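You operate a simulated robot arm through the tools that you are given. There is no shell and no other tool.

You run a simulated robot arm. Do the job below in one go: nothing can be reset, and whatever is moved stays where it is left.

JOB
Close the tank up tight and run the vacuum till the gauge is in the green.
Fine: lid, latch and drain lever closed before the key, the lid before its latch; switch the vacuum and then the key off again; the gauge is still on at the end.
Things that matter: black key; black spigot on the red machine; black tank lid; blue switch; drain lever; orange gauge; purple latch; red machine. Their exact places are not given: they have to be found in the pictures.

It is judged by the outcome, as a careful person would: the job done as asked, and still so three seconds after it is handed in. It fails if anything else is knocked over, pushed out of place, dropped, spilled or broken. Lids that push on must go on centred and level and be pressed home; caps that screw on are set level and turned clockwise until they are tight.

ROBOT AND FRAMES
A 6-joint arm with a fingered hand, on a carriage that runs on a rail from [0, -1.197] to [0, 0.943] (x, y) and turns from -3.054 to 2.758 rad about z. Base frame: it is fixed where the carriage stands at the start and does not move with it; the origin is on the floor, on the carriage's upright axis, x ahead of it, y to its left, z up. Units: m, rad, N and s.
It reaches about 1.04 m from its shoulder. Its first joint turns from -2.897 to 2.897 rad. Places, roughly: black key [0.6, -0.6, 1.1]; black spigot on the red machine [0.8, -0.4, 1.1]; black tank lid [0.7, 0.1, 1.2]; blue switch [0.8, -0.6, 1.1]; drain lever [0.4, 0.2, 0.9]; purple latch [0.6, -0.3, 1.1]; red machine [0.7, -0.1, 0.6]. Payload 4 kg.
The tool frame sits at the grasp point between the pads (the TCP): z along the fingers, y along the line on which they close. The tips reach 0.026 m beyond it. The gripper opens to 0.132 m; its body begins 0.073 m behind the TCP. The gripper is a hand of 4 fingers: y runs from the thumb to the fingers, the wrist lies at [0, 0, -0.239] in the tool frame, and closing takes about 1.5 s.
Orientation is told as [roll, pitch, yaw] about the base's x, y, z axes, in that order, counted from this pose: with the fingers straight down and closing along the base's y, the tool's x points along the base's -x, its y along +y and its z along -z.

CONTROLS
- The arm moves only by the tool drive_tool. Its arguments are lists of equal length, an entry for each row: "linear": the shift along the base's x, y, z in units of 50 mm (1.0 is 50 mm), a list of three; "turn": the turn, a rotation vector about the base's x, y, z in units of 8 degrees (1.0 is 8 degrees), a list of three. In form: {"linear": [[x, y, z], ...], "turn": [[wx, wy, wz], ...]}. A call has 1 to 20 rows; each row shifts and turns the commanded pose from where the row before left it. "hand" is the finger opening in cm, from 0 to 13.2, set as the call begins (left out, the last holds). A call with a number of a shift or a turn outside -1 to 1 is refused whole. Rows are played at 5 a second. More than 0.05 m and 0.15 rad between two rows, or a gripper value outside its range, and nothing of the call is played. Where a pose cannot be reached the arm comes as near as it can. A force on the tool above 40 N (or 10 N above the force at the start of the call, whichever is more), or a blocked arm, ends the call early, and 0.2 s more pass. The fingers move at their own pace (about 0.045 m/s each) and stop on an object; they squeeze with about 25 N. The grip force told is the motor's: it shows also when the fingers shut on nothing. Time passes only in rows, and 0.2 s behind the last, so rows that do not move let the fingers close. The reply holds the time, the measured pose of the TCP, the force on the tool along the base axes, the opening and the grip force, in the units named above and with some noise, with the torque about the TCP (base axes, N m) and any sound that the robot's microphone picked up.
- Cameras (640 x 400 px; columns grow to the right, rows downward): "scene" is now at [0.2289, 0.1632, 1.519]; the picture's right is [-0.29, -0.96, 0.00], its down [-0.48, 0.15, -0.86] and it looks along [0.83, -0.25, -0.50] (base axes); focal length 214 px, centre (320, 200). "wrist" rides on the gripper at [0.068, 0.002, -0.097] in the tool frame; the picture's right is [-0.03, 1.00, 0.00], its down [-0.82, -0.02, -0.58] and it looks along [-0.58, -0.01, 0.82] (tool axes); focal length 270 px, centre (320, 200).
- grab_frame(camera): a new picture of that camera. The clock stands still meanwhile.
- move_column(by): moves the trunk up (or, below 0, down) by that many m; the arm and the scene camera ride with it, the base frame stays. It gives what a move gives, with no picture.
- drive_base(legs): drives the robot by 1 to 6 legs, each [ahead, left, turn to the left] in m, m and rad, along the robot's own axes; the way and the turn of a leg run together, so that a leg with both is an arc; at most 1.5 m and 3.142 rad a leg. The arm and the cameras ride along, it lands a little off, and it stops where it bumps. It keeps to its track: a leg is cut to what the track allows. It gives what a move gives.
- finger_targets(finger1, finger2, finger3, thumb_bend): sets how far each is bent, from 0 (flat) to 1 (curled in); at 0.3 the hand is open as for a grip, at 0.7 the pads meet at the TCP. One left out holds its place. A second passes; each finger stops where it meets its share of the squeeze, and holds until it gets a number again. A gripper value or a shape takes the hand back. It gives what a move gives, with no picture; readings hold the bend of each and the force on the fingers (four entries, about 0 where the hand has none), thumb and palm.
- hand_shape(shape): the hand has 4 fingers and takes this shape, open, in about a second: jaw (thumb against the fingers, like two jaws); tri (thumb and two fingers); tip (a fingertip pinch); poke (one finger out to press); point (the index stretched); flat (the hand flat); cup (the hand cupped); fist (a fist). The gripper value then closes the fingers along that shape, each until it touches; the sizes above hold for jaw. It gives what a move gives, with no picture.
- head_to(pan, tilt): turns the head with the scene camera to pan (to the left, within 2.496 rad either way) and tilt (down, from -0.506 to 1.204), counted from straight ahead of the robot (the tilt from the chest, where the trunk bows). It gives what a move gives.
- locate(camera, pixels): there is no depth. For up to 12 entries [column, row, z] of the newest picture of that camera ("zoom" is the newest enlarged one), the place [x, y] in the base frame at which the ray of that pixel passes the height z, good to about 0.003 m, but the place of the scene camera against the robot may be out by one fixed shift of up to 0.012 m in any direction. The clock stands still meanwhile.
- zoom(camera, box): a new picture of the part [left, top, right, bottom] of that camera's present view, enlarged. The clock stands still meanwhile.
- finish_job(): hands the job in; it is judged then, once.

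Open the gripper and draw the arm clear of the work before you hand the job in, unless the task says otherwise.

The tools are called after "Request:" by a JSON object that holds its "fn" and its "kwargs". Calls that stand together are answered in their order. drive_tool: Moves the arm, as the interface text tells. Its arguments: {"type":"object","properties":{"linear":{"type":"array","items":{"type":"array","items":{"type":"number"}}},"turn":{"type":"array","items":{"type":"array","items":{"type":"number"}}},"hand":{"type":"number"}},"required":["linear","turn"]} The other tools are called the same way: move_column (by) moves the trunk up or down; hand_shape (shape) gives the hand a shape; finger_targets (finger1, finger2, finger3, thumb_bend) moves the fingers one by one; drive_base (legs) drives the base; head_to (pan, tilt) turns the head that bears the scene camera; grab_frame (camera) takes a picture; locate (camera, pixels) gives the place at which the rays of pixels pass given heights; zoom (camera, box) takes an enlarged picture of a part of a camera's view; finish_job () hands the job in.

At the start:

```text
t: 0.0
tool_pos: [0.6101, 0.0199, 1.5196]
ee_rot: [0.001, 0.0, 0.0]
contact_force: [0.5, 0.5, -0.1]
moment: [0.05, 0.03, 0.02]
gripper_width: 0.1318
gripper_force: 0.1
shape: jaw
bend: [0.3, 0.3, 0.3, 0.3]
finger forces: [0.0, 0.0, 0.1, 0.0, 0.0, 0.0]
trunk travel left (down, up): [-0.525, 0.103]
robot x, y, heading: [0.0014, 0.0, 0.001]
head pan, tilt (commanded): [-0.297, 0.527]
```

scene: 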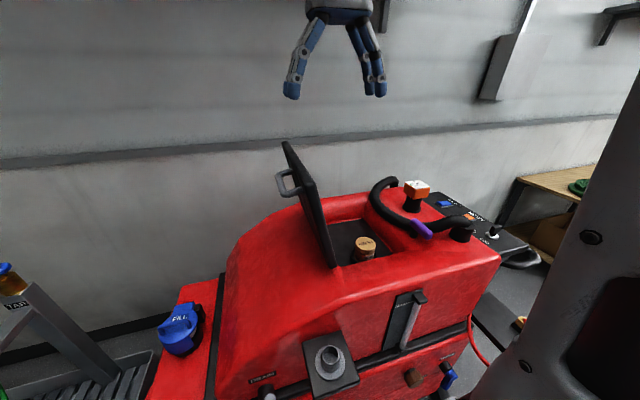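
wrist: 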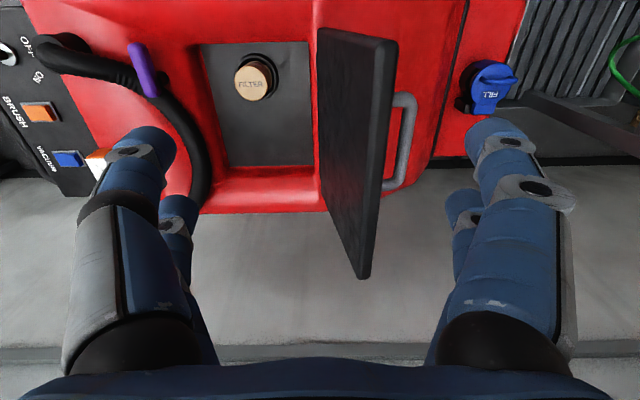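

The scene shows a red floor scrubber with its black lid standing open near (310,205), the purple latch at (420,228), a lever around (412,320), and the console at (470,215). I'll zoom into these for details.

Request:
{"fn": "zoom", "kwargs": {"camera": "scene", "box": [360, 160, 560, 285]}}

Request:
{"fn": "zoom", "kwargs": {"camera": "scene", "box": [240, 270, 500, 400]}}

Request:
{"fn": "zoom", "kwargs": {"camera": "wrist", "box": [0, 0, 220, 200]}}

Request:
{"fn": "zoom", "kwargs": {"camera": "scene", "box": [240, 130, 440, 270]}}

```text
3.20 times, centred on (460, 222) of scene
```

zoom: 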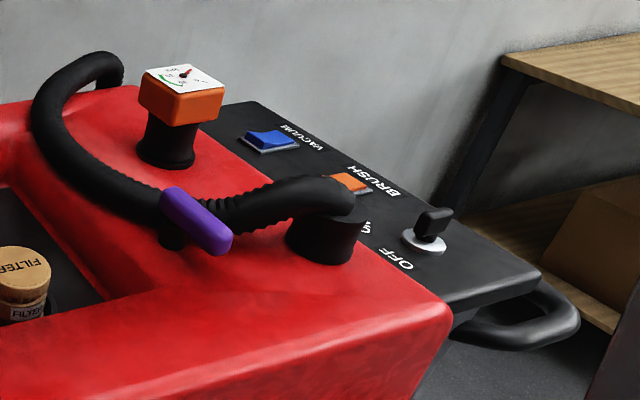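

```text
2.46 times, centred on (370, 335) of scene
```

zoom: 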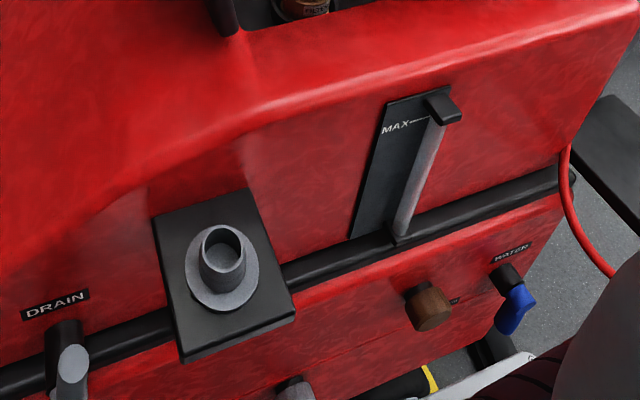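

```text
2.00 times, centred on (110, 100) of wrist
```

zoom: 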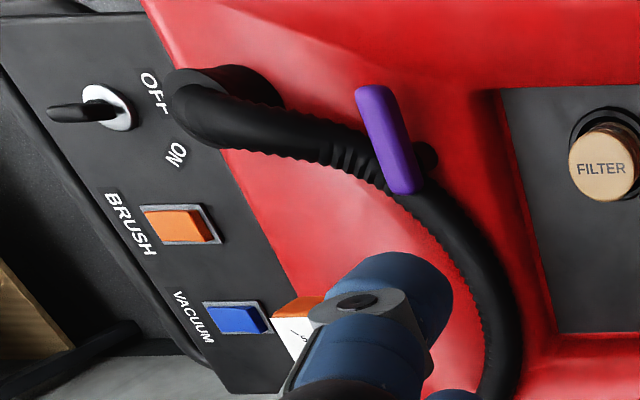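

```text
2.86 times, centred on (340, 200) of scene
```

zoom: 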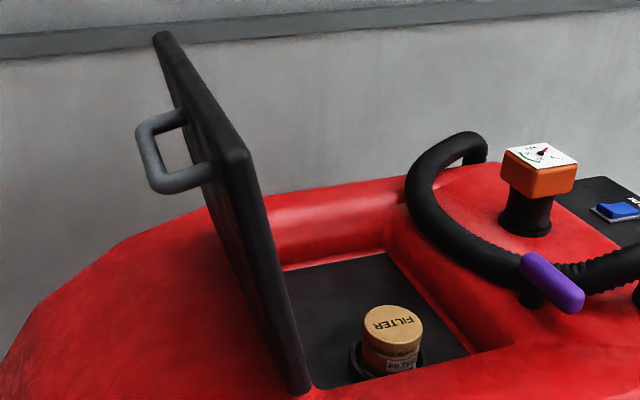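

I see the gauge already stands on its spigot; the drain label is at about (262,378) in the scene picture. I'll turn the head to look down at the drain lever.

Request:
{"fn": "head_to", "kwargs": {"pan": -0.1, "tilt": 1.0}}

Request:
{"fn": "grab_frame", "kwargs": {"camera": "scene"}}

```text
t: 0.9
tool_pos: [0.6106, 0.0196, 1.5189]
ee_rot: [0.001, 0.001, 0.0]
contact_force: [-0.2, 0.5, 0.5]
moment: [0.0, 0.0, 0.0]
gripper_width: 0.132
gripper_force: 0.0
shape: jaw
bend: [0.3, 0.3, 0.3, 0.3]
finger forces: [0.0, 0.1, 0.0, 0.0, 0.1, 0.0]
trunk travel left (down, up): [-0.525, 0.103]
robot x, y, heading: [-0.0032, -0.0005, 0.0]
head pan, tilt (commanded): [-0.099, 1.0]
```

```text
taken
```

scene: 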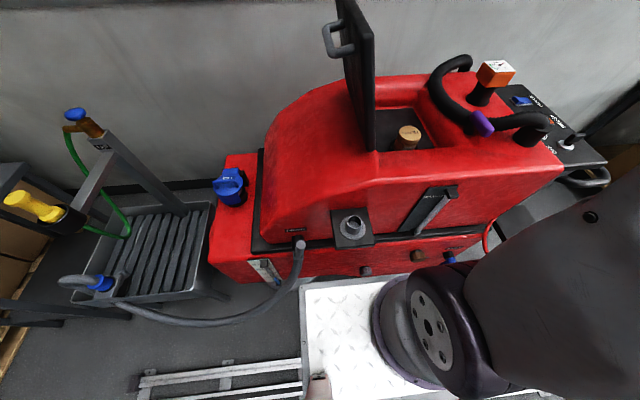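

The drain side is visible around (300,250) with a grey hose to the tray. I'll zoom in there and around the machine's lower front.

Request:
{"fn": "zoom", "kwargs": {"camera": "scene", "box": [200, 180, 400, 305]}}

Request:
{"fn": "zoom", "kwargs": {"camera": "scene", "box": [340, 180, 500, 280]}}

Request:
{"fn": "zoom", "kwargs": {"camera": "scene", "box": [420, 40, 620, 165]}}

```text
3.20 times, centred on (300, 242) of scene
```

zoom: 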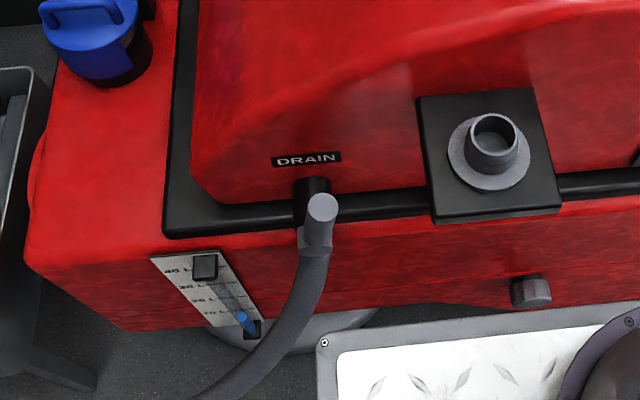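

```text
4.00 times, centred on (420, 230) of scene
```

zoom: 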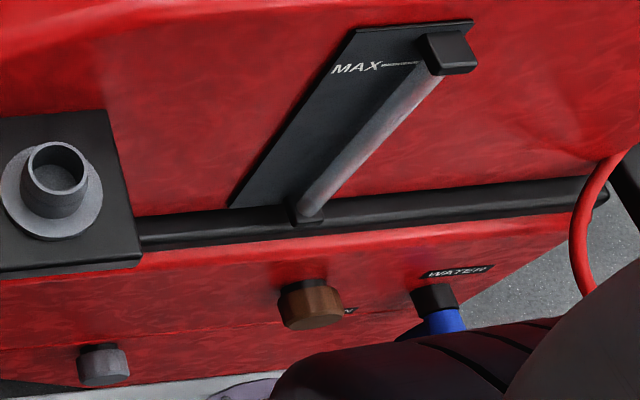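

```text
3.20 times, centred on (520, 102) of scene
```

zoom: 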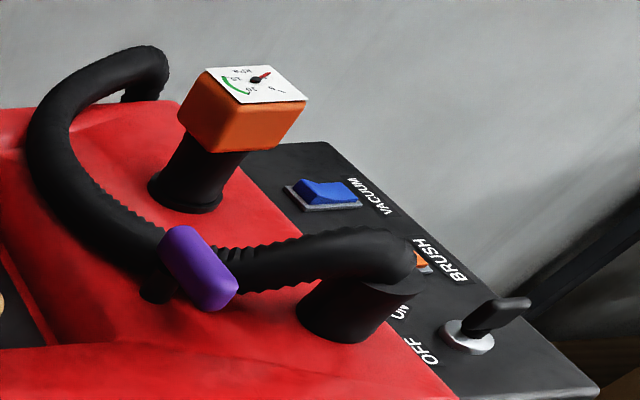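

The grey rod at about (300,245) below the DRAIN label may be the drain lever or hose. I'll locate a few key pixels at several heights.

Request:
{"fn": "locate", "kwargs": {"camera": "scene", "pixels": [[300, 244, 0.9], [300, 244, 0.85], [300, 244, 0.95], [296, 230, 0.95], [296, 230, 0.9], [484, 123, 1.1], [497, 72, 1.2], [521, 100, 1.05], [569, 142, 1.05], [406, 134, 1.1]]}}

Request:
{"fn": "zoom", "kwargs": {"camera": "scene", "box": [260, 220, 340, 270]}}

```text
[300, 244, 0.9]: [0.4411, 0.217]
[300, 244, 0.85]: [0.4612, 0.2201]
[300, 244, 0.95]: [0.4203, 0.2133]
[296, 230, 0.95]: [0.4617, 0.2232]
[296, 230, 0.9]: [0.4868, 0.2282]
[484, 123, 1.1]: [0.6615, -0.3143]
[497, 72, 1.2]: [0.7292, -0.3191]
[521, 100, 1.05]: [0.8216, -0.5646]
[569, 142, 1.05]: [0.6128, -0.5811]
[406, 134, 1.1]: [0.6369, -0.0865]
```

```text
8.00 times, centred on (300, 245) of scene
```

zoom: 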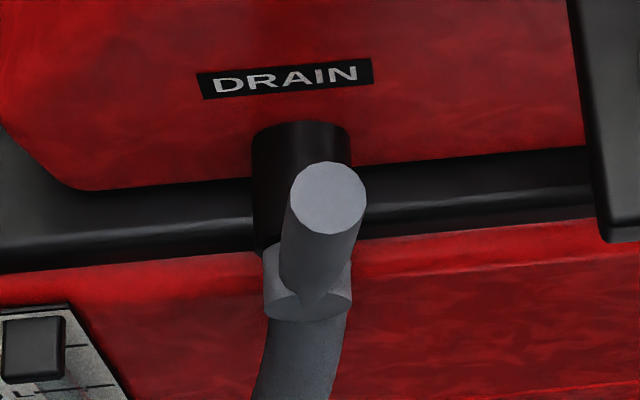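

The handle at the drain seems to stick up or out, but its direction isn't clear from here. The arm is high and clear, so I'll drive the carriage left and look at the drain from the side.

Request:
{"fn": "drive_base", "kwargs": {"legs": [[0, 0.45, 0]]}}

Request:
{"fn": "head_to", "kwargs": {"pan": -0.9, "tilt": 0.9}}

Request:
{"fn": "grab_frame", "kwargs": {"camera": "scene"}}

```text
t: 3.6
tool_pos: [0.6106, 0.4644, 1.5182]
ee_rot: [0.001, -0.001, -0.004]
contact_force: [-0.3, 0.1, 0.0]
moment: [-0.01, -0.03, 0.01]
gripper_width: 0.1319
gripper_force: 0.0
shape: jaw
bend: [0.3, 0.3, 0.3, 0.3]
finger forces: [0.0, 0.0, 0.0, 0.1, 0.0, 0.0]
trunk travel left (down, up): [-0.525, 0.103]
robot x, y, heading: [0.0007, 0.4456, -0.001]
head pan, tilt (commanded): [-0.099, 1.0]
```

```text
t: 4.8
tool_pos: [0.6113, 0.466, 1.5192]
ee_rot: [0.0, 0.0, -0.004]
contact_force: [0.0, 0.0, -1.0]
moment: [0.0, 0.0, -0.03]
gripper_width: 0.132
gripper_force: 0.1
shape: jaw
bend: [0.3, 0.3, 0.3, 0.3]
finger forces: [0.0, 0.0, 0.0, 0.1, 0.0, 0.0]
trunk travel left (down, up): [-0.525, 0.103]
robot x, y, heading: [0.0028, 0.4473, -0.008]
head pan, tilt (commanded): [-0.901, 0.901]
```

```text
taken
```

scene: 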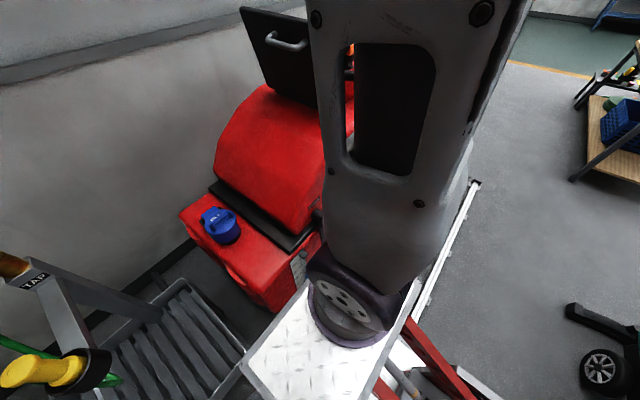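

The robot's trunk blocks views to its right, so looking left from further right is better. I'll drive right, with the arm still high, and look left.

Request:
{"fn": "drive_base", "kwargs": {"legs": [[0, -0.75, 0]]}}

Request:
{"fn": "head_to", "kwargs": {"pan": 0.7, "tilt": 0.75}}

Request:
{"fn": "grab_frame", "kwargs": {"camera": "scene"}}

Request:
{"fn": "grab_frame", "kwargs": {"camera": "wrist"}}

```text
t: 8.8
tool_pos: [0.6106, -0.2845, 1.5184]
ee_rot: [0.0, -0.001, -0.002]
contact_force: [0.8, -0.1, 0.2]
moment: [-0.02, 0.0, 0.01]
gripper_width: 0.1315
gripper_force: 0.0
shape: jaw
bend: [0.3, 0.3, 0.3, 0.3]
finger forces: [0.1, 0.1, 0.0, 0.0, 0.1, 0.1]
trunk travel left (down, up): [-0.525, 0.103]
robot x, y, heading: [-0.0022, -0.3034, -0.002]
head pan, tilt (commanded): [-0.901, 0.901]
```

```text
t: 10.5
tool_pos: [0.611, -0.2861, 1.5182]
ee_rot: [-0.001, 0.001, -0.002]
contact_force: [0.8, -0.3, -0.8]
moment: [0.0, -0.01, 0.03]
gripper_width: 0.1317
gripper_force: 0.0
shape: jaw
bend: [0.3, 0.3, 0.3, 0.3]
finger forces: [0.0, 0.0, 0.0, 0.0, 0.0, 0.0]
trunk travel left (down, up): [-0.525, 0.103]
robot x, y, heading: [-0.0025, -0.3023, -0.006]
head pan, tilt (commanded): [0.7, 0.75]
```

```text
taken
```

scene: 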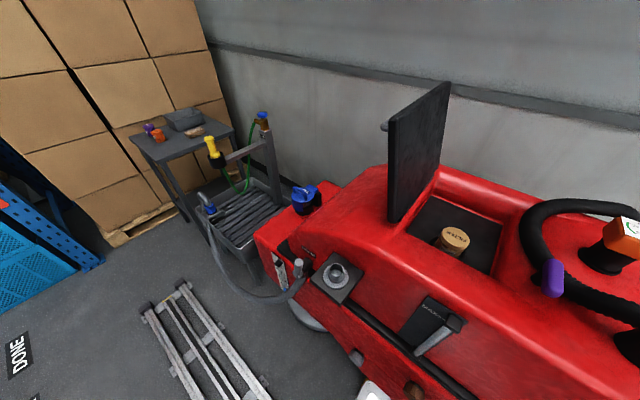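

```text
taken
```

wrist: 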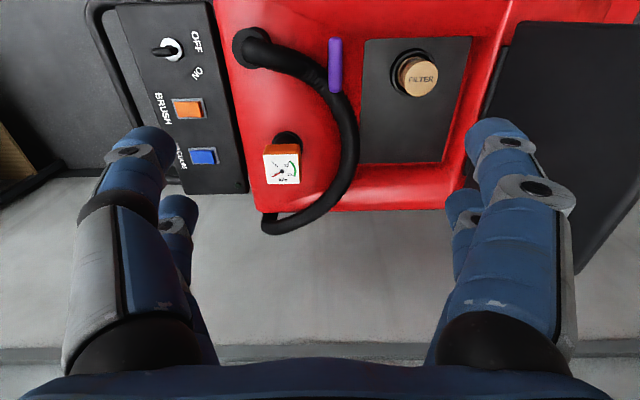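

Now the drain at about (298,270) can be seen from the side. I'll zoom into the drain, the lid, and the wrist view of the console, latch, and gauge.

Request:
{"fn": "zoom", "kwargs": {"camera": "scene", "box": [250, 230, 360, 300]}}

Request:
{"fn": "zoom", "kwargs": {"camera": "wrist", "box": [140, 0, 460, 200]}}

Request:
{"fn": "zoom", "kwargs": {"camera": "scene", "box": [500, 170, 640, 340]}}

Request:
{"fn": "zoom", "kwargs": {"camera": "scene", "box": [360, 70, 560, 280]}}

```text
5.71 times, centred on (305, 265) of scene
```

zoom: 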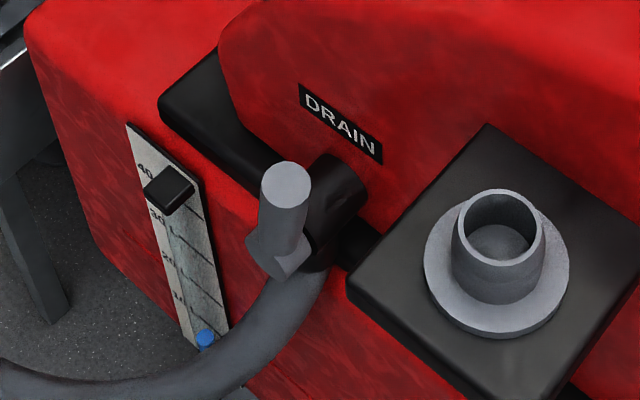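

```text
2.00 times, centred on (300, 100) of wrist
```

zoom: 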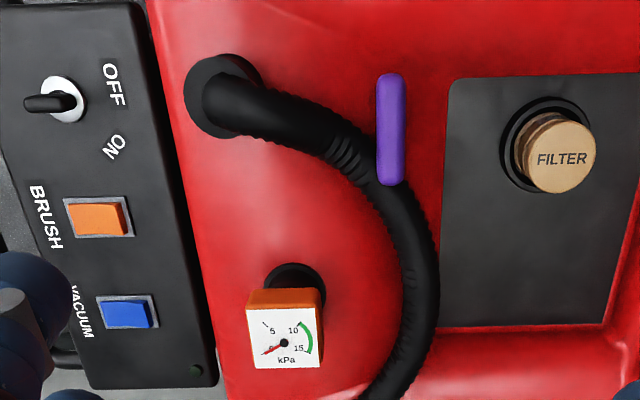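

```text
2.35 times, centred on (570, 255) of scene
```

zoom: 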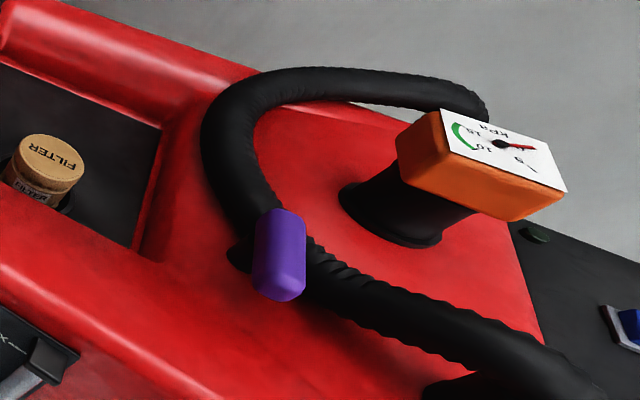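

```text
1.90 times, centred on (460, 175) of scene
```

zoom: 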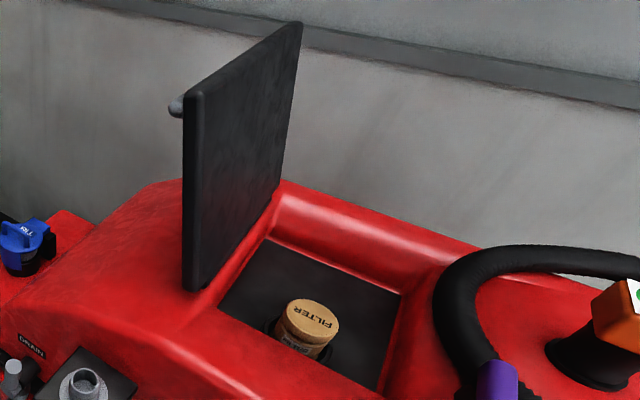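

The gauge reads 0 with green at 10–15 kPa; the latch bar in the wrist view runs (335,38)–(337,90), key at (163,48), vacuum switch at (203,156). I'll get rays for these features at two heights for triangulation.

Request:
{"fn": "locate", "kwargs": {"camera": "wrist", "pixels": [[335, 38, 1.1], [335, 38, 1.2], [336, 90, 1.1], [336, 90, 1.2], [171, 49, 1.1], [203, 157, 1.1], [187, 108, 1.1], [281, 168, 1.2], [360, 40, 1.1], [472, 37, 1.1], [360, 163, 1.1], [440, 163, 1.1]]}}

Request:
{"fn": "locate", "kwargs": {"camera": "scene", "pixels": [[298, 264, 0.95], [298, 264, 0.9], [301, 277, 0.9], [301, 277, 0.95], [386, 222, 1.1], [437, 168, 1.1], [388, 120, 1.3], [450, 84, 1.3], [548, 275, 1.1], [437, 168, 1.15], [388, 120, 1.35], [450, 84, 1.35]]}}

```text
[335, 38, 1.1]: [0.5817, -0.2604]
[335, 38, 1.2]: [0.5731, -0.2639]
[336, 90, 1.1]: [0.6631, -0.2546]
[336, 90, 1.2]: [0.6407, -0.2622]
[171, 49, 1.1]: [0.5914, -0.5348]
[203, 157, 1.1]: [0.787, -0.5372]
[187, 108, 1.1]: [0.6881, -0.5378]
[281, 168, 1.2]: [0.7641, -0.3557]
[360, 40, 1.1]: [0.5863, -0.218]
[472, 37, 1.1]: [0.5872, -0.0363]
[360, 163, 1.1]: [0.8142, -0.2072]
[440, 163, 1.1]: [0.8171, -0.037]
```

```text
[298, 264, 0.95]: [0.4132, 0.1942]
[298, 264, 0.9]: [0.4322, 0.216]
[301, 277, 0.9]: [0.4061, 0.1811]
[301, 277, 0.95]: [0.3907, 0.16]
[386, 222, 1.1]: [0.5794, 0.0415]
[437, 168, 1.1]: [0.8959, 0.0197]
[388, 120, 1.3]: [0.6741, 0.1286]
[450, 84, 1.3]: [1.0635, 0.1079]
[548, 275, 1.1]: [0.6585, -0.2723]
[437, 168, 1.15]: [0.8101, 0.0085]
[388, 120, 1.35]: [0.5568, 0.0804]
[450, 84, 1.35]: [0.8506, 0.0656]
```

Rough places: lid hinge near y≈0.03, z≈1.12, top z≈1.35; latch bar near (0.62,-0.26,1.12); drain lever cap near (0.437,0.217,0.90). I'll drive right for a closer look at the console and latch from the front.

Request:
{"fn": "drive_base", "kwargs": {"legs": [[0, -0.35, 0]]}}

Request:
{"fn": "head_to", "kwargs": {"pan": 0.1, "tilt": 0.7}}

Request:
{"fn": "grab_frame", "kwargs": {"camera": "scene"}}

Request:
{"fn": "grab_frame", "kwargs": {"camera": "wrist"}}

```text
t: 12.8
tool_pos: [0.6099, -0.6345, 1.5185]
ee_rot: [-0.001, 0.0, -0.004]
contact_force: [0.0, 0.0, 0.0]
moment: [0.0, 0.01, 0.0]
gripper_width: 0.1319
gripper_force: 0.1
shape: jaw
bend: [0.3, 0.3, 0.3, 0.3]
finger forces: [0.0, 0.0, 0.0, 0.0, 0.0, 0.0]
trunk travel left (down, up): [-0.525, 0.103]
robot x, y, heading: [-0.0019, -0.6485, -0.001]
head pan, tilt (commanded): [0.7, 0.75]
```

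```text
t: 13.8
tool_pos: [0.6097, -0.6338, 1.5192]
ee_rot: [0.001, 0.001, -0.003]
contact_force: [0.0, -1.0, 0.1]
moment: [0.03, -0.01, -0.03]
gripper_width: 0.132
gripper_force: 0.0
shape: jaw
bend: [0.3, 0.3, 0.3, 0.3]
finger forces: [0.0, 0.0, 0.0, 0.0, 0.0, 0.0]
trunk travel left (down, up): [-0.525, 0.103]
robot x, y, heading: [0.0011, -0.6535, -0.005]
head pan, tilt (commanded): [0.099, 0.7]
```

```text
taken
```

scene: 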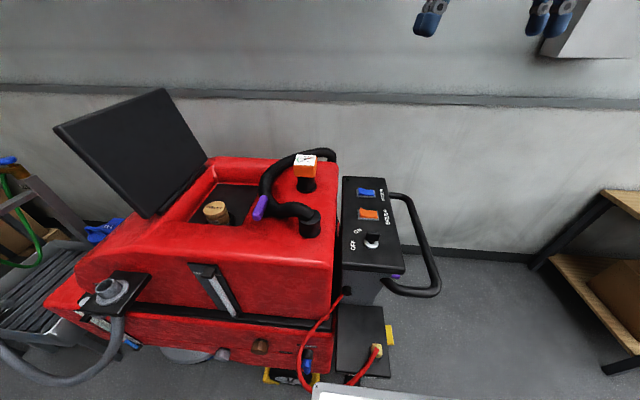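

```text
taken
```

wrist: 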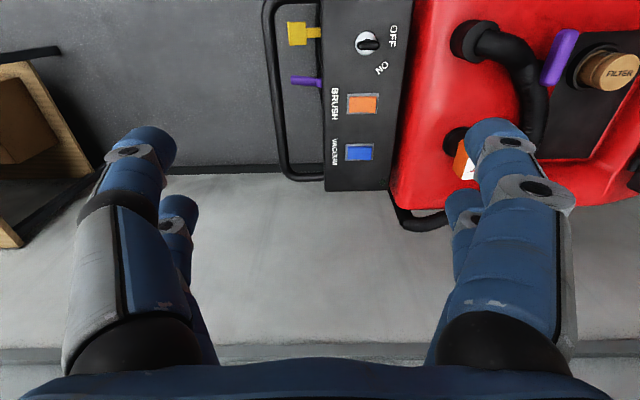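

The console is now in front of the camera at (370,225), latch at (260,207). I'll zoom on these.

Request:
{"fn": "zoom", "kwargs": {"camera": "scene", "box": [200, 140, 350, 240]}}

Request:
{"fn": "zoom", "kwargs": {"camera": "scene", "box": [330, 170, 450, 300]}}

Request:
{"fn": "zoom", "kwargs": {"camera": "wrist", "box": [300, 0, 460, 200]}}

Request:
{"fn": "zoom", "kwargs": {"camera": "scene", "box": [40, 70, 240, 240]}}

Request:
{"fn": "locate", "kwargs": {"camera": "wrist", "pixels": [[576, 32, 1.1], [576, 32, 1.2], [544, 84, 1.1], [544, 84, 1.2], [366, 43, 1.05], [366, 43, 1.1], [359, 152, 1.05], [359, 152, 1.1], [362, 104, 1.05], [362, 104, 1.1]]}}

```text
4.00 times, centred on (275, 190) of scene
```

zoom: 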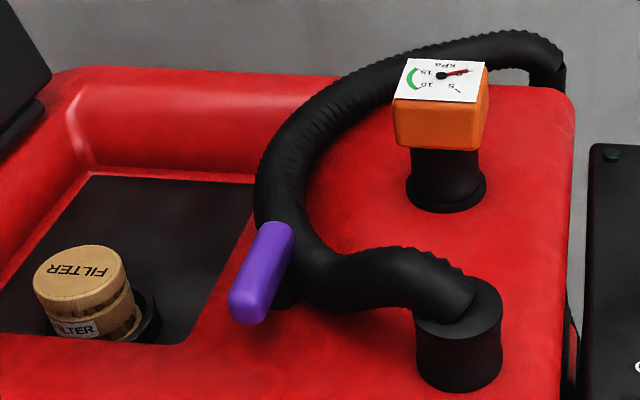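

```text
3.08 times, centred on (390, 235) of scene
```

zoom: 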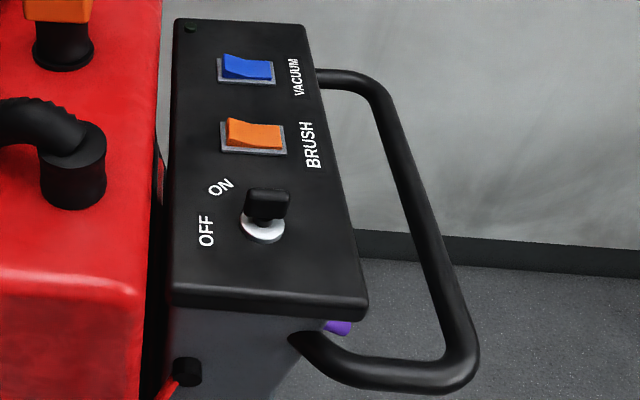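

```text
2.00 times, centred on (380, 100) of wrist
```

zoom: 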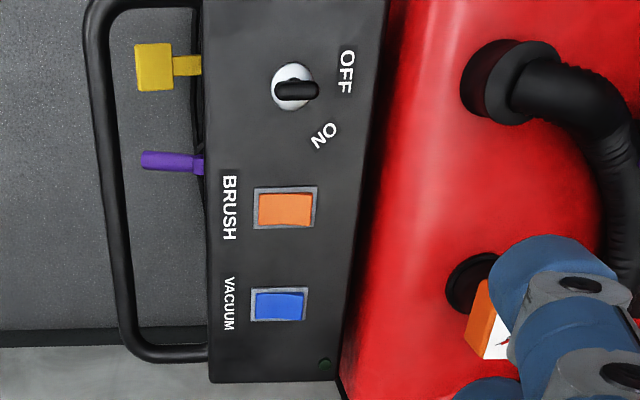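

```text
2.35 times, centred on (140, 155) of scene
```

zoom: 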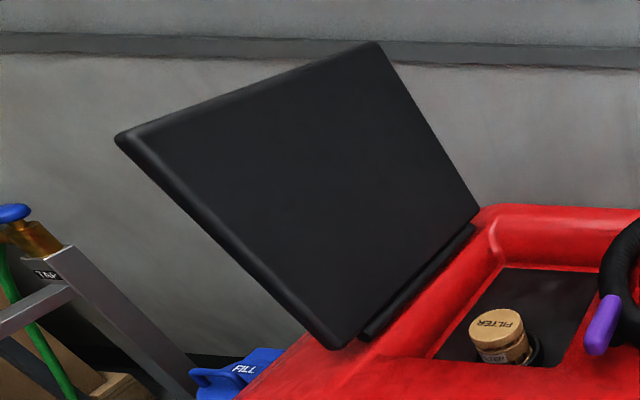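

```text
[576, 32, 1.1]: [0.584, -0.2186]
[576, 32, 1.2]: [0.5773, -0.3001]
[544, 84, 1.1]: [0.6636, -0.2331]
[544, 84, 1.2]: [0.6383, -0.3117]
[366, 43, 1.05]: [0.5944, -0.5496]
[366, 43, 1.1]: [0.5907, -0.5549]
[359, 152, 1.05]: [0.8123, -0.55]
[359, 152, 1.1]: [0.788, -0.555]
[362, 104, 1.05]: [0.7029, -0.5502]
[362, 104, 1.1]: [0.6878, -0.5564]
```

Triangulation puts the latch bar around (0.62,-0.26,1.14), the key near (0.594,-0.549,1.07), and the vacuum switch near (0.80,-0.551,1.07). I'll drive back left so that the wrist camera can take a close look at the latch.

Request:
{"fn": "drive_base", "kwargs": {"legs": [[0, 0.39, 0]]}}

Request:
{"fn": "drive_tool", "kwargs": {"linear": [[-0.4, 0, -0.8], [-0.4, 0, -0.8], [0, 0, -0.8], [0, 0, -0.8], [0, 0, -0.6]], "turn": [[0, 0, 0], [0, 0, 0], [0, 0, 0], [0, 0, 0], [0, 0, 0]]}}

Request:
{"fn": "grab_frame", "kwargs": {"camera": "wrist"}}

```text
t: 16.2
tool_pos: [0.6098, -0.2419, 1.5188]
ee_rot: [-0.001, 0.0, 0.0]
contact_force: [0.2, 0.0, 0.7]
moment: [-0.01, 0.01, -0.04]
gripper_width: 0.1317
gripper_force: 0.1
shape: jaw
bend: [0.3, 0.3, 0.3, 0.3]
finger forces: [0.0, 0.0, 0.1, 0.0, 0.0, 0.0]
trunk travel left (down, up): [-0.525, 0.103]
robot x, y, heading: [0.0007, -0.2636, 0.001]
head pan, tilt (commanded): [0.099, 0.7]
```

```text
t: 17.4
tool_pos: [0.5695, -0.2426, 1.3278]
ee_rot: [-0.001, -0.002, 0.001]
contact_force: [0.0, 0.4, -0.2]
moment: [0.02, 0.0, 0.0]
gripper_width: 0.1317
gripper_force: 0.1
shape: jaw
bend: [0.3, 0.3, 0.3, 0.3]
finger forces: [0.0, 0.0, 0.0, 0.1, 0.0, 0.0]
trunk travel left (down, up): [-0.525, 0.103]
robot x, y, heading: [-0.0019, -0.2593, -0.006]
head pan, tilt (commanded): [0.099, 0.7]
```

```text
taken
```

wrist: 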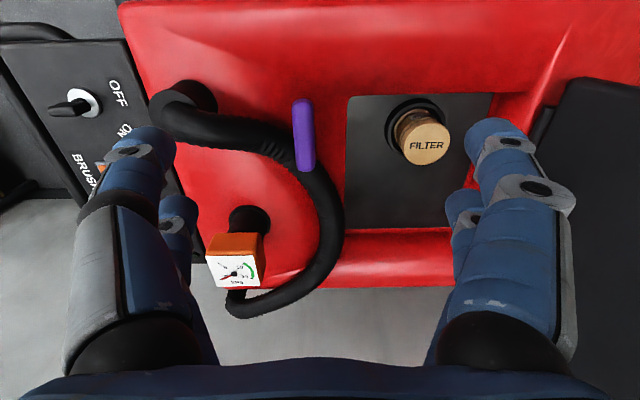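

The latch bar is now at (303,100)–(307,172) in the wrist view. I'll zoom in and take its rays here as well.

Request:
{"fn": "zoom", "kwargs": {"camera": "wrist", "box": [260, 80, 380, 180]}}

Request:
{"fn": "locate", "kwargs": {"camera": "wrist", "pixels": [[303, 100, 1.14], [307, 172, 1.14], [348, 97, 1.1], [494, 94, 1.1], [345, 226, 1.1], [237, 245, 1.2], [248, 212, 1.1], [422, 145, 1.1], [565, 83, 1.35], [80, 101, 1.07]]}}

```text
4.00 times, centred on (320, 130) of wrist
```

zoom: 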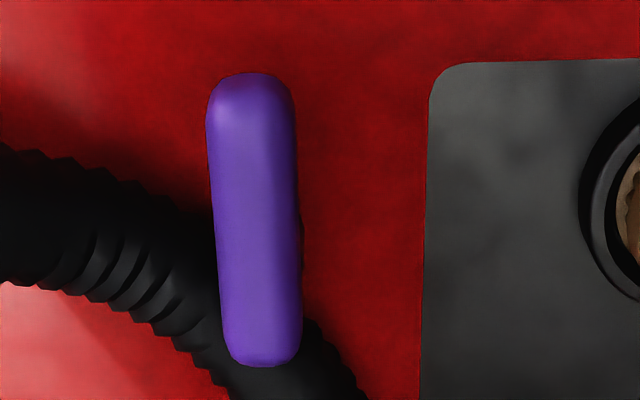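

```text
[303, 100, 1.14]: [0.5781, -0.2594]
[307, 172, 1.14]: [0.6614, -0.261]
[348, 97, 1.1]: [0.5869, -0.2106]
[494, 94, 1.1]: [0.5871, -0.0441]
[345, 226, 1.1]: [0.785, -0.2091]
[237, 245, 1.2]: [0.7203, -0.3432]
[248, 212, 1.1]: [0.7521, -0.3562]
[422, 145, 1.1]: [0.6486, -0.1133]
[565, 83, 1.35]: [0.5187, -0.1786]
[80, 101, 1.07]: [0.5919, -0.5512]
```

I'll use the newest scene picture (from the right-hand position) to get rays through the lid's corners, then take a new scene picture here to triangulate.

Request:
{"fn": "locate", "kwargs": {"camera": "scene", "pixels": [[146.4, 218, 1.1], [146.4, 218, 1.2], [54, 128.6, 1.3], [54, 128.6, 1.4], [163.4, 87.8, 1.3], [163.4, 87.8, 1.4], [207.2, 161.4, 1.1], [207.2, 161.4, 1.2], [266, 213, 1.1], [266, 213, 1.15]]}}

Request:
{"fn": "head_to", "kwargs": {"pan": 0.4, "tilt": 0.6}}

Request:
{"fn": "grab_frame", "kwargs": {"camera": "scene"}}

Request:
{"fn": "zoom", "kwargs": {"camera": "scene", "box": [240, 50, 440, 260]}}

```text
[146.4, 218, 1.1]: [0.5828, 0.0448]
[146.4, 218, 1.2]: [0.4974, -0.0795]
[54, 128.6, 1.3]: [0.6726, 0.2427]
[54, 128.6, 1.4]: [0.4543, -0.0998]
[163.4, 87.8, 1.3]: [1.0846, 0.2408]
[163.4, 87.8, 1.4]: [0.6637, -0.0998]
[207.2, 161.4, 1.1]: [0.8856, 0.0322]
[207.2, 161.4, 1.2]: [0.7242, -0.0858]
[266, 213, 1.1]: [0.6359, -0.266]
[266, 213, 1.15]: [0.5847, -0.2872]
```

```text
t: 18.2
tool_pos: [0.5701, -0.2433, 1.3282]
ee_rot: [-0.001, 0.0, 0.0]
contact_force: [-0.2, 0.5, 0.1]
moment: [0.0, -0.02, -0.03]
gripper_width: 0.1318
gripper_force: 0.1
shape: jaw
bend: [0.3, 0.3, 0.3, 0.3]
finger forces: [0.0, 0.0, 0.0, 0.1, 0.1, 0.0]
trunk travel left (down, up): [-0.525, 0.103]
robot x, y, heading: [0.003, -0.2628, -0.002]
head pan, tilt (commanded): [0.4, 0.6]
```

```text
taken
```

scene: 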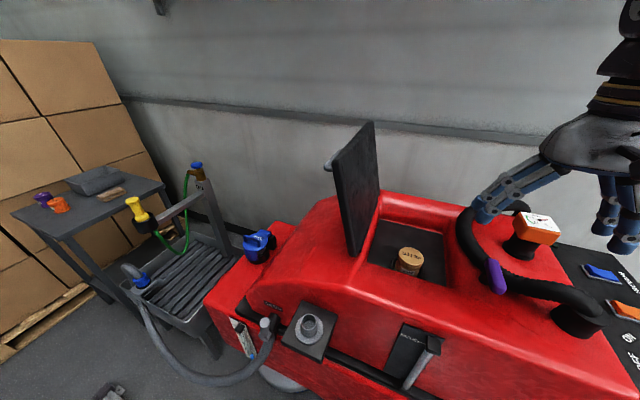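

```text
1.90 times, centred on (340, 155) of scene
```

zoom: 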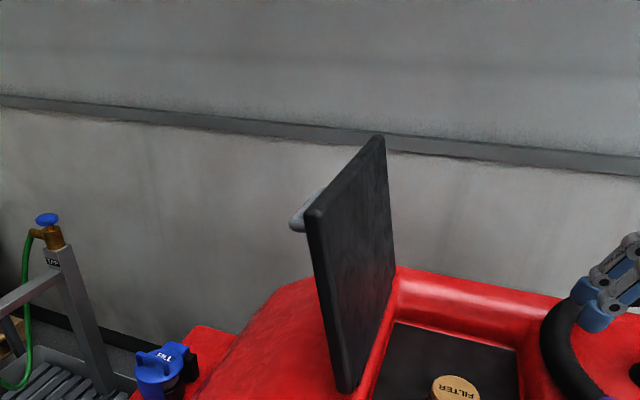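

I'll get rays for the same lid corners in this picture: near-bottom (354,256), near-top (325,160), far-top (372.6,122), far-bottom (379.5,189).

Request:
{"fn": "locate", "kwargs": {"camera": "scene", "pixels": [[354.2, 256, 1.1], [354.2, 256, 1.2], [325.3, 160.3, 1.3], [325.3, 160.3, 1.4], [372.6, 121.8, 1.3], [372.6, 121.8, 1.4], [379.5, 189.2, 1.1], [379.5, 189.2, 1.2], [267, 322, 0.9], [496, 292, 1.13], [540, 222, 1.21]]}}

Request:
{"fn": "zoom", "kwargs": {"camera": "scene", "box": [440, 180, 600, 350]}}

Request:
{"fn": "zoom", "kwargs": {"camera": "scene", "box": [220, 290, 350, 370]}}

```text
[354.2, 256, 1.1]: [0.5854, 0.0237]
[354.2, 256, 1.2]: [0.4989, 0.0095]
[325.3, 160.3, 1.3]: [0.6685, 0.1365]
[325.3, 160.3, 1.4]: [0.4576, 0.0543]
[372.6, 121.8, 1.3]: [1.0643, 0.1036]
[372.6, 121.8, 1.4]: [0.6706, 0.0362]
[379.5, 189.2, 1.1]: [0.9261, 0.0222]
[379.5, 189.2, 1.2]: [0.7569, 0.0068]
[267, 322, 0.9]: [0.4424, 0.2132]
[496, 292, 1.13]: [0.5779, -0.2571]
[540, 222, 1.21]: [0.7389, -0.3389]
```

```text
2.35 times, centred on (520, 265) of scene
```

zoom: 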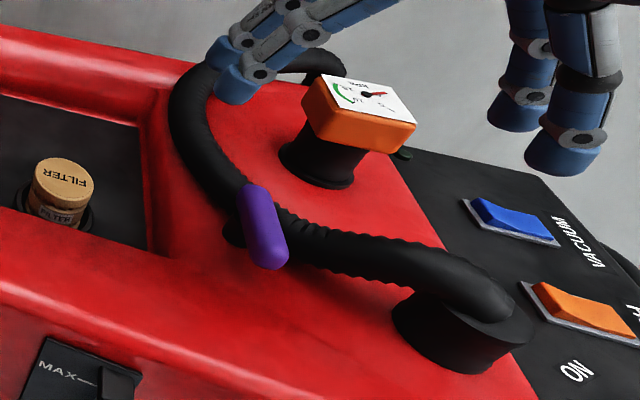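

```text
4.92 times, centred on (285, 330) of scene
```

zoom: 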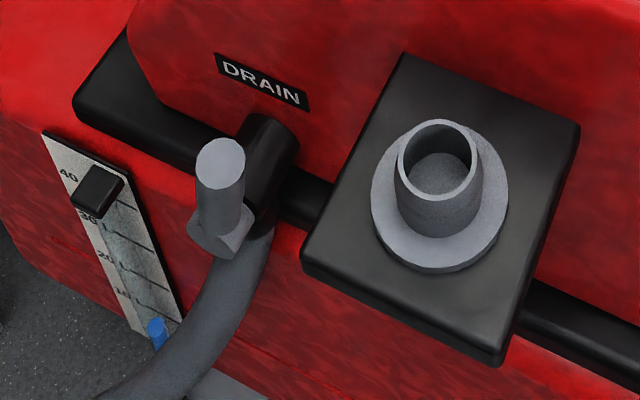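

Triangulated lid: hinge line at y≈0.02, z≈1.117, x 0.57–0.87, top edge at y≈0.085, z≈1.345, so it's open about 106° with the handle on the +y side. I'll raise the hand and drive left to inspect the handle from above.

Request:
{"fn": "drive_tool", "kwargs": {"linear": [[0, 0, 1], [0, 0, 1], [0, 0, 1], [0, 0, 1]], "turn": [[0, 0, 0], [0, 0, 0], [0, 0, 0], [0, 0, 0]]}}

Request:
{"fn": "drive_base", "kwargs": {"legs": [[0, 0.38, 0]]}}

Request:
{"fn": "grab_frame", "kwargs": {"camera": "wrist"}}

Request:
{"fn": "head_to", "kwargs": {"pan": -0.3, "tilt": 0.5}}

Request:
{"fn": "grab_frame", "kwargs": {"camera": "scene"}}

```text
t: 19.2
tool_pos: [0.5697, -0.2437, 1.5291]
ee_rot: [0.001, -0.001, 0.0]
contact_force: [-0.3, -0.1, -0.5]
moment: [-0.02, -0.01, -0.02]
gripper_width: 0.1318
gripper_force: 0.0
shape: jaw
bend: [0.3, 0.3, 0.3, 0.3]
finger forces: [0.0, 0.1, 0.0, 0.1, 0.1, 0.0]
trunk travel left (down, up): [-0.525, 0.103]
robot x, y, heading: [0.0008, -0.2615, 0.001]
head pan, tilt (commanded): [0.4, 0.6]
```

```text
t: 21.6
tool_pos: [0.5709, 0.1351, 1.5293]
ee_rot: [0.0, 0.0, -0.005]
contact_force: [-0.1, 0.5, -0.9]
moment: [-0.01, 0.02, 0.02]
gripper_width: 0.1319
gripper_force: 0.1
shape: jaw
bend: [0.3, 0.3, 0.3, 0.3]
finger forces: [0.1, 0.1, 0.0, 0.0, 0.0, 0.1]
trunk travel left (down, up): [-0.525, 0.103]
robot x, y, heading: [0.0024, 0.1199, -0.001]
head pan, tilt (commanded): [0.4, 0.6]
```

```text
taken
```

wrist: 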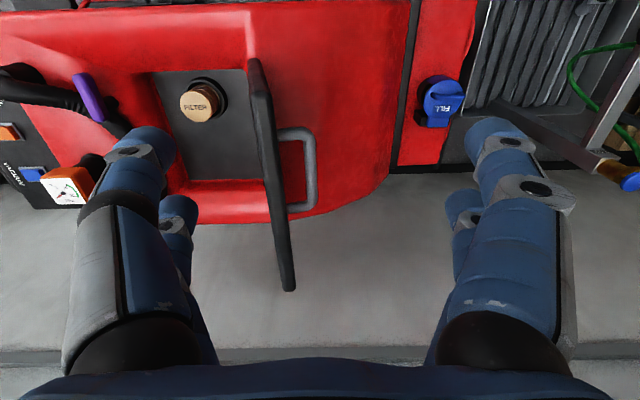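

```text
t: 22.7
tool_pos: [0.5699, 0.1357, 1.5295]
ee_rot: [-0.001, 0.002, -0.006]
contact_force: [-0.3, 0.2, -0.6]
moment: [0.01, -0.03, 0.02]
gripper_width: 0.132
gripper_force: 0.0
shape: jaw
bend: [0.3, 0.3, 0.3, 0.3]
finger forces: [0.0, 0.0, 0.1, 0.1, 0.1, 0.1]
trunk travel left (down, up): [-0.525, 0.103]
robot x, y, heading: [-0.001, 0.1164, -0.005]
head pan, tilt (commanded): [-0.3, 0.499]
```

```text
taken
```

scene: 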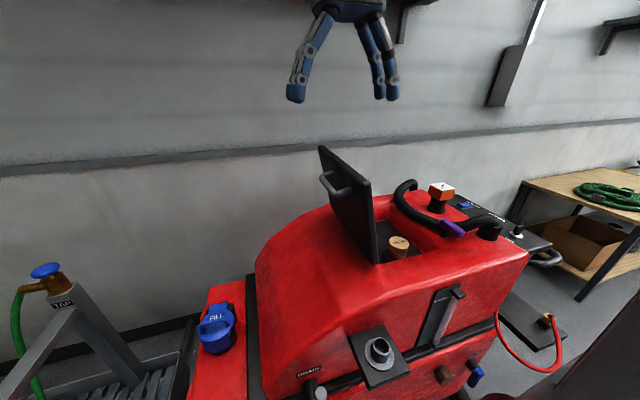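

The handle is a U-bar in the wrist view at (312,130)–(310,212) and in the scene view at (328,180)–(350,190). I'll zoom and locate its parts.

Request:
{"fn": "zoom", "kwargs": {"camera": "wrist", "box": [220, 50, 380, 300]}}

Request:
{"fn": "zoom", "kwargs": {"camera": "scene", "box": [290, 130, 410, 280]}}

Request:
{"fn": "locate", "kwargs": {"camera": "wrist", "pixels": [[310, 132, 1.25], [310, 132, 1.3], [312, 205, 1.25], [312, 205, 1.3], [277, 132, 1.25], [285, 212, 1.25], [253, 60, 1.345], [289, 288, 1.345], [262, 60, 1.345]]}}

Request:
{"fn": "locate", "kwargs": {"camera": "scene", "pixels": [[325, 177, 1.25], [325, 177, 1.3], [345, 192, 1.25], [345, 192, 1.3]]}}

```text
1.60 times, centred on (300, 175) of wrist
```

zoom: 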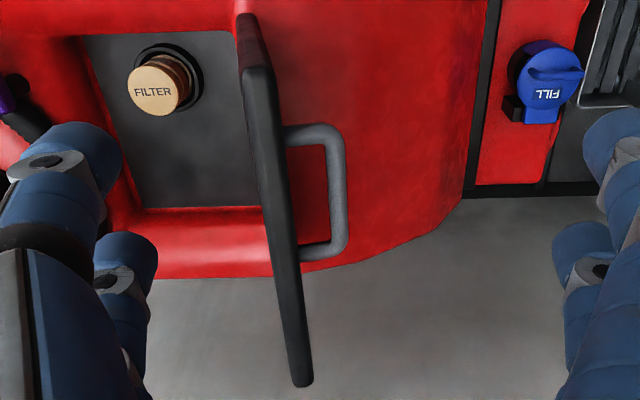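

```text
2.67 times, centred on (350, 205) of scene
```

zoom: 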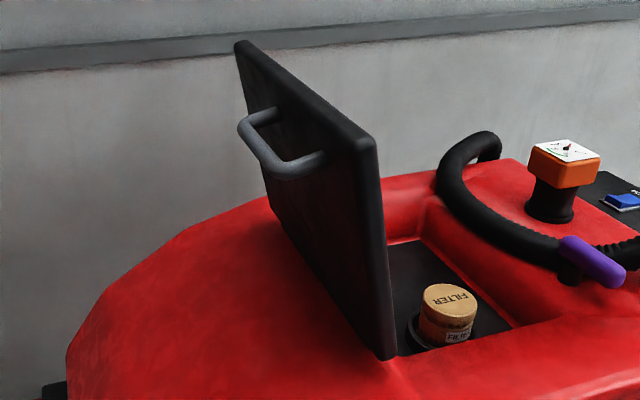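

```text
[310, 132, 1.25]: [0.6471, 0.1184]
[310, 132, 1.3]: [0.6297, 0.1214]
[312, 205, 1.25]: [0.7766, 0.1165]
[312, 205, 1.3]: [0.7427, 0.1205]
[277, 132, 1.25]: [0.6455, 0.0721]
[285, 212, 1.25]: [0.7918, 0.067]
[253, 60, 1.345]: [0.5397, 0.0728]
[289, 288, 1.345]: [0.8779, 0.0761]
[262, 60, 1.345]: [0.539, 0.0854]
```

```text
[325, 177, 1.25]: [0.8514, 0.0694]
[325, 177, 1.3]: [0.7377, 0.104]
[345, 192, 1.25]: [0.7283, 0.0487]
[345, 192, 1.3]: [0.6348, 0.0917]
```

The handle bar runs x≈0.63–0.75 at about y≈0.12, z≈1.29. I'll make a fist to push the lid over gently, and check the hand's look first.

Request:
{"fn": "hand_shape", "kwargs": {"shape": "fist"}}

Request:
{"fn": "grab_frame", "kwargs": {"camera": "wrist"}}

Request:
{"fn": "grab_frame", "kwargs": {"camera": "scene"}}

```text
t: 23.6
tool_pos: [0.5699, 0.1356, 1.5292]
ee_rot: [0.0, 0.001, -0.006]
contact_force: [0.5, 0.2, -0.4]
moment: [0.0, 0.0, 0.01]
gripper_width: 0.0001
gripper_force: 0.1
shape: fist
bend: [1.0, 1.0, 1.0, 0.53]
finger forces: [0.1, 0.1, 0.1, 0.0, 0.0, 0.0]
trunk travel left (down, up): [-0.525, 0.103]
robot x, y, heading: [0.0005, 0.1185, -0.008]
head pan, tilt (commanded): [-0.3, 0.499]
```

```text
taken
```

wrist: 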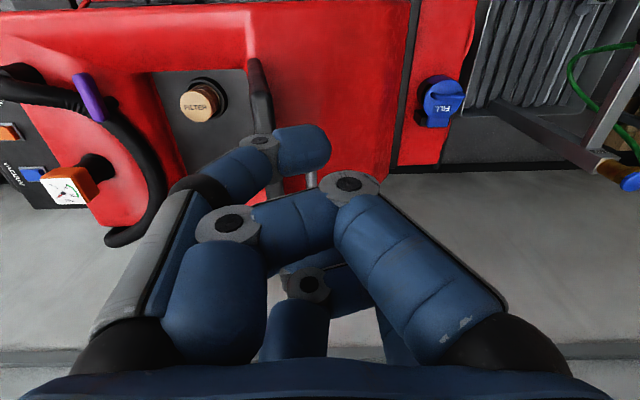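

```text
taken
```

scene: 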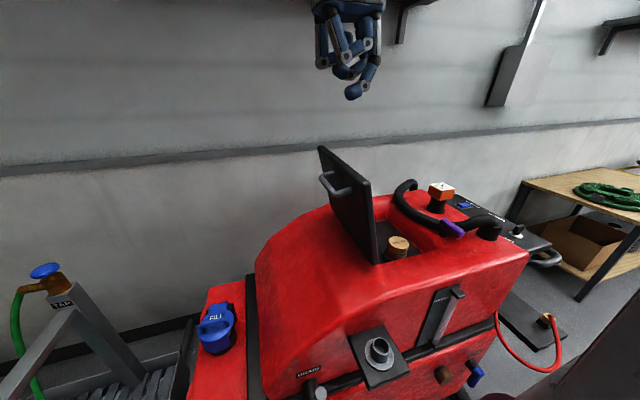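

The fist is compact, with its lowest finger about 4 cm below the TCP. I'll move it out to the +y side of the lid at height, then lower it behind the handle.

Request:
{"fn": "drive_tool", "kwargs": {"linear": [[0.8, 0.9, 0], [0.8, 0.9, 0], [0.8, 0.9, 0], [0, 0, -0.95], [0, 0, -0.95], [0, 0, -0.95], [0, 0, -0.95], [0, 0, -0.95]], "turn": [[0, 0, 0], [0, 0, 0], [0, 0, 0], [0, 0, 0], [0, 0, 0], [0, 0, 0], [0, 0, 0], [0, 0, 0]]}}

Request:
{"fn": "grab_frame", "kwargs": {"camera": "scene"}}

Request:
{"fn": "grab_frame", "kwargs": {"camera": "wrist"}}

```text
refused: row 1 steps farther than a row can; nothing moved
```

```text
taken
```

scene: 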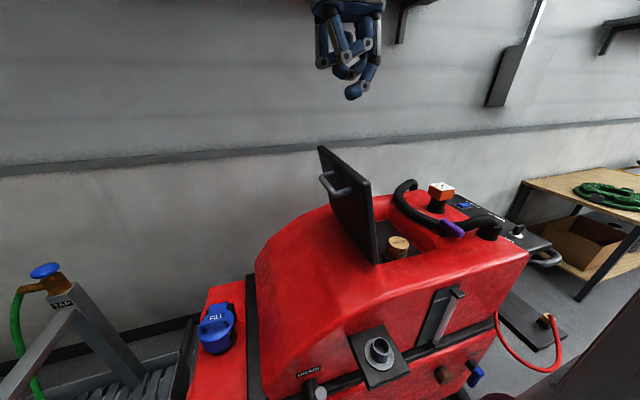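

```text
taken
```

wrist: 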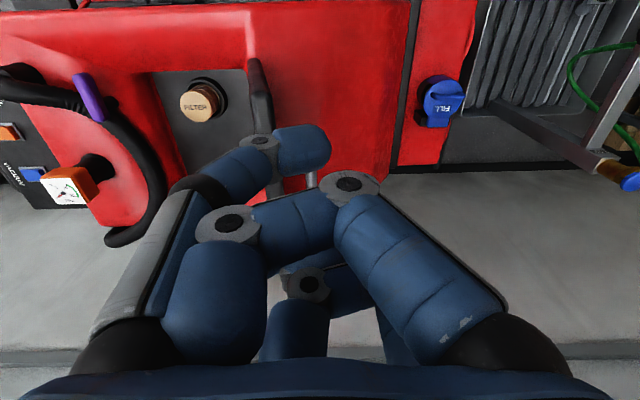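

The row's total step was over 50 mm, so nothing moved. I'll repeat with smaller steps to the place behind the handle.

Request:
{"fn": "drive_tool", "kwargs": {"linear": [[0.6, 0.675, 0], [0.6, 0.675, 0], [0.6, 0.675, 0], [0.6, 0.675, 0], [0, 0, -0.95], [0, 0, -0.95], [0, 0, -0.95], [0, 0, -0.95], [0, 0, -0.95]], "turn": [[0, 0, 0], [0, 0, 0], [0, 0, 0], [0, 0, 0], [0, 0, 0], [0, 0, 0], [0, 0, 0], [0, 0, 0], [0, 0, 0]]}}

Request:
{"fn": "grab_frame", "kwargs": {"camera": "scene"}}

Request:
{"fn": "grab_frame", "kwargs": {"camera": "wrist"}}

```text
t: 25.6
tool_pos: [0.6892, 0.2692, 1.2901]
ee_rot: [0.0, 0.001, -0.006]
contact_force: [0.6, 0.2, -0.1]
moment: [0.0, -0.01, 0.02]
gripper_width: 0.0001
gripper_force: 0.0
shape: fist
bend: [1.0, 1.0, 1.0, 0.53]
finger forces: [0.0, 0.0, 0.0, 0.0, 0.1, 0.1]
trunk travel left (down, up): [-0.525, 0.103]
robot x, y, heading: [-0.0029, 0.1199, -0.002]
head pan, tilt (commanded): [-0.3, 0.499]
```

```text
taken
```

scene: 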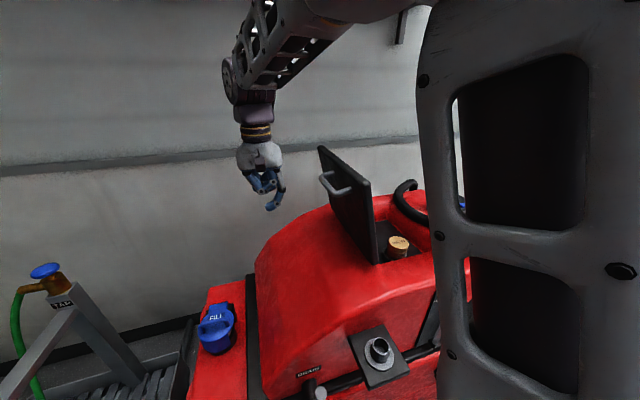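

```text
taken
```

wrist: 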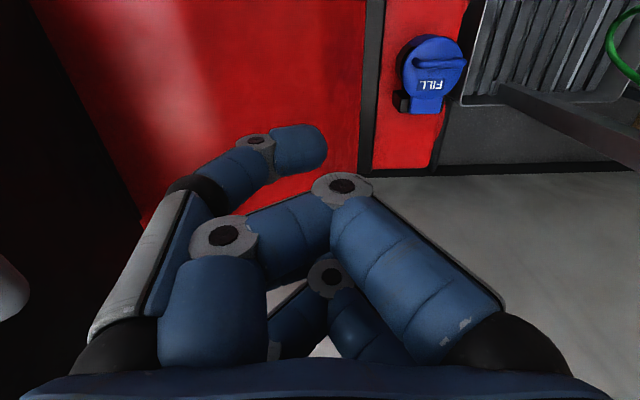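

The fist hangs at (265,185) in the scene, just left of the lid's handle at (335,185). I'll push slowly towards -y in small steps.

Request:
{"fn": "drive_tool", "kwargs": {"linear": [[0, -0.4, 0], [0, -0.4, 0], [0, -0.4, 0], [0, -0.4, 0], [0, -0.4, 0]], "turn": [[0, 0, 0], [0, 0, 0], [0, 0, 0], [0, 0, 0], [0, 0, 0]]}}

Request:
{"fn": "zoom", "kwargs": {"camera": "scene", "box": [220, 100, 440, 280]}}

```text
t: 26.8
tool_pos: [0.6899, 0.1696, 1.2915]
ee_rot: [-0.001, 0.0, -0.004]
contact_force: [-0.5, 0.9, 0.1]
moment: [-0.1, 0.01, 0.0]
gripper_width: 0.0
gripper_force: 0.0
shape: fist
bend: [1.0, 1.0, 1.0, 0.53]
finger forces: [0.0, 0.0, 0.1, 0.0, 0.0, 0.0]
trunk travel left (down, up): [-0.525, 0.103]
robot x, y, heading: [0.0016, 0.1179, -0.01]
head pan, tilt (commanded): [-0.3, 0.499]
```

```text
2.22 times, centred on (330, 190) of scene
```

zoom: 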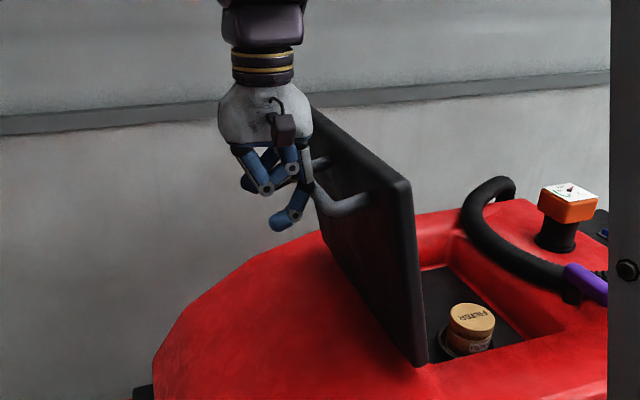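

The fist has just reached the handle bar. I continue the push slowly and watch the force.

Request:
{"fn": "drive_tool", "kwargs": {"linear": [[0, -0.3, 0], [0, -0.3, 0], [0, -0.3, 0], [0, -0.3, 0]], "turn": [[0, 0, 0], [0, 0, 0], [0, 0, 0], [0, 0, 0]]}}

Request:
{"fn": "zoom", "kwargs": {"camera": "scene", "box": [220, 100, 440, 280]}}

```text
t: 27.8
tool_pos: [0.6902, 0.1106, 1.2918]
ee_rot: [-0.002, 0.0, -0.005]
contact_force: [0.0, -0.1, 0.7]
moment: [0.02, 0.01, -0.02]
gripper_width: 0.0
gripper_force: 0.1
shape: fist
bend: [1.0, 1.0, 1.0, 0.53]
finger forces: [0.1, 0.0, 0.1, 0.0, 0.0, 0.0]
trunk travel left (down, up): [-0.525, 0.103]
robot x, y, heading: [-0.0004, 0.117, -0.005]
head pan, tilt (commanded): [-0.3, 0.499]
```

```text
2.22 times, centred on (330, 190) of scene
```

zoom: 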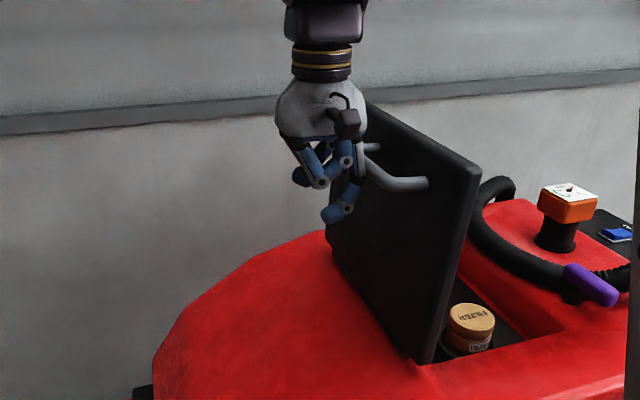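

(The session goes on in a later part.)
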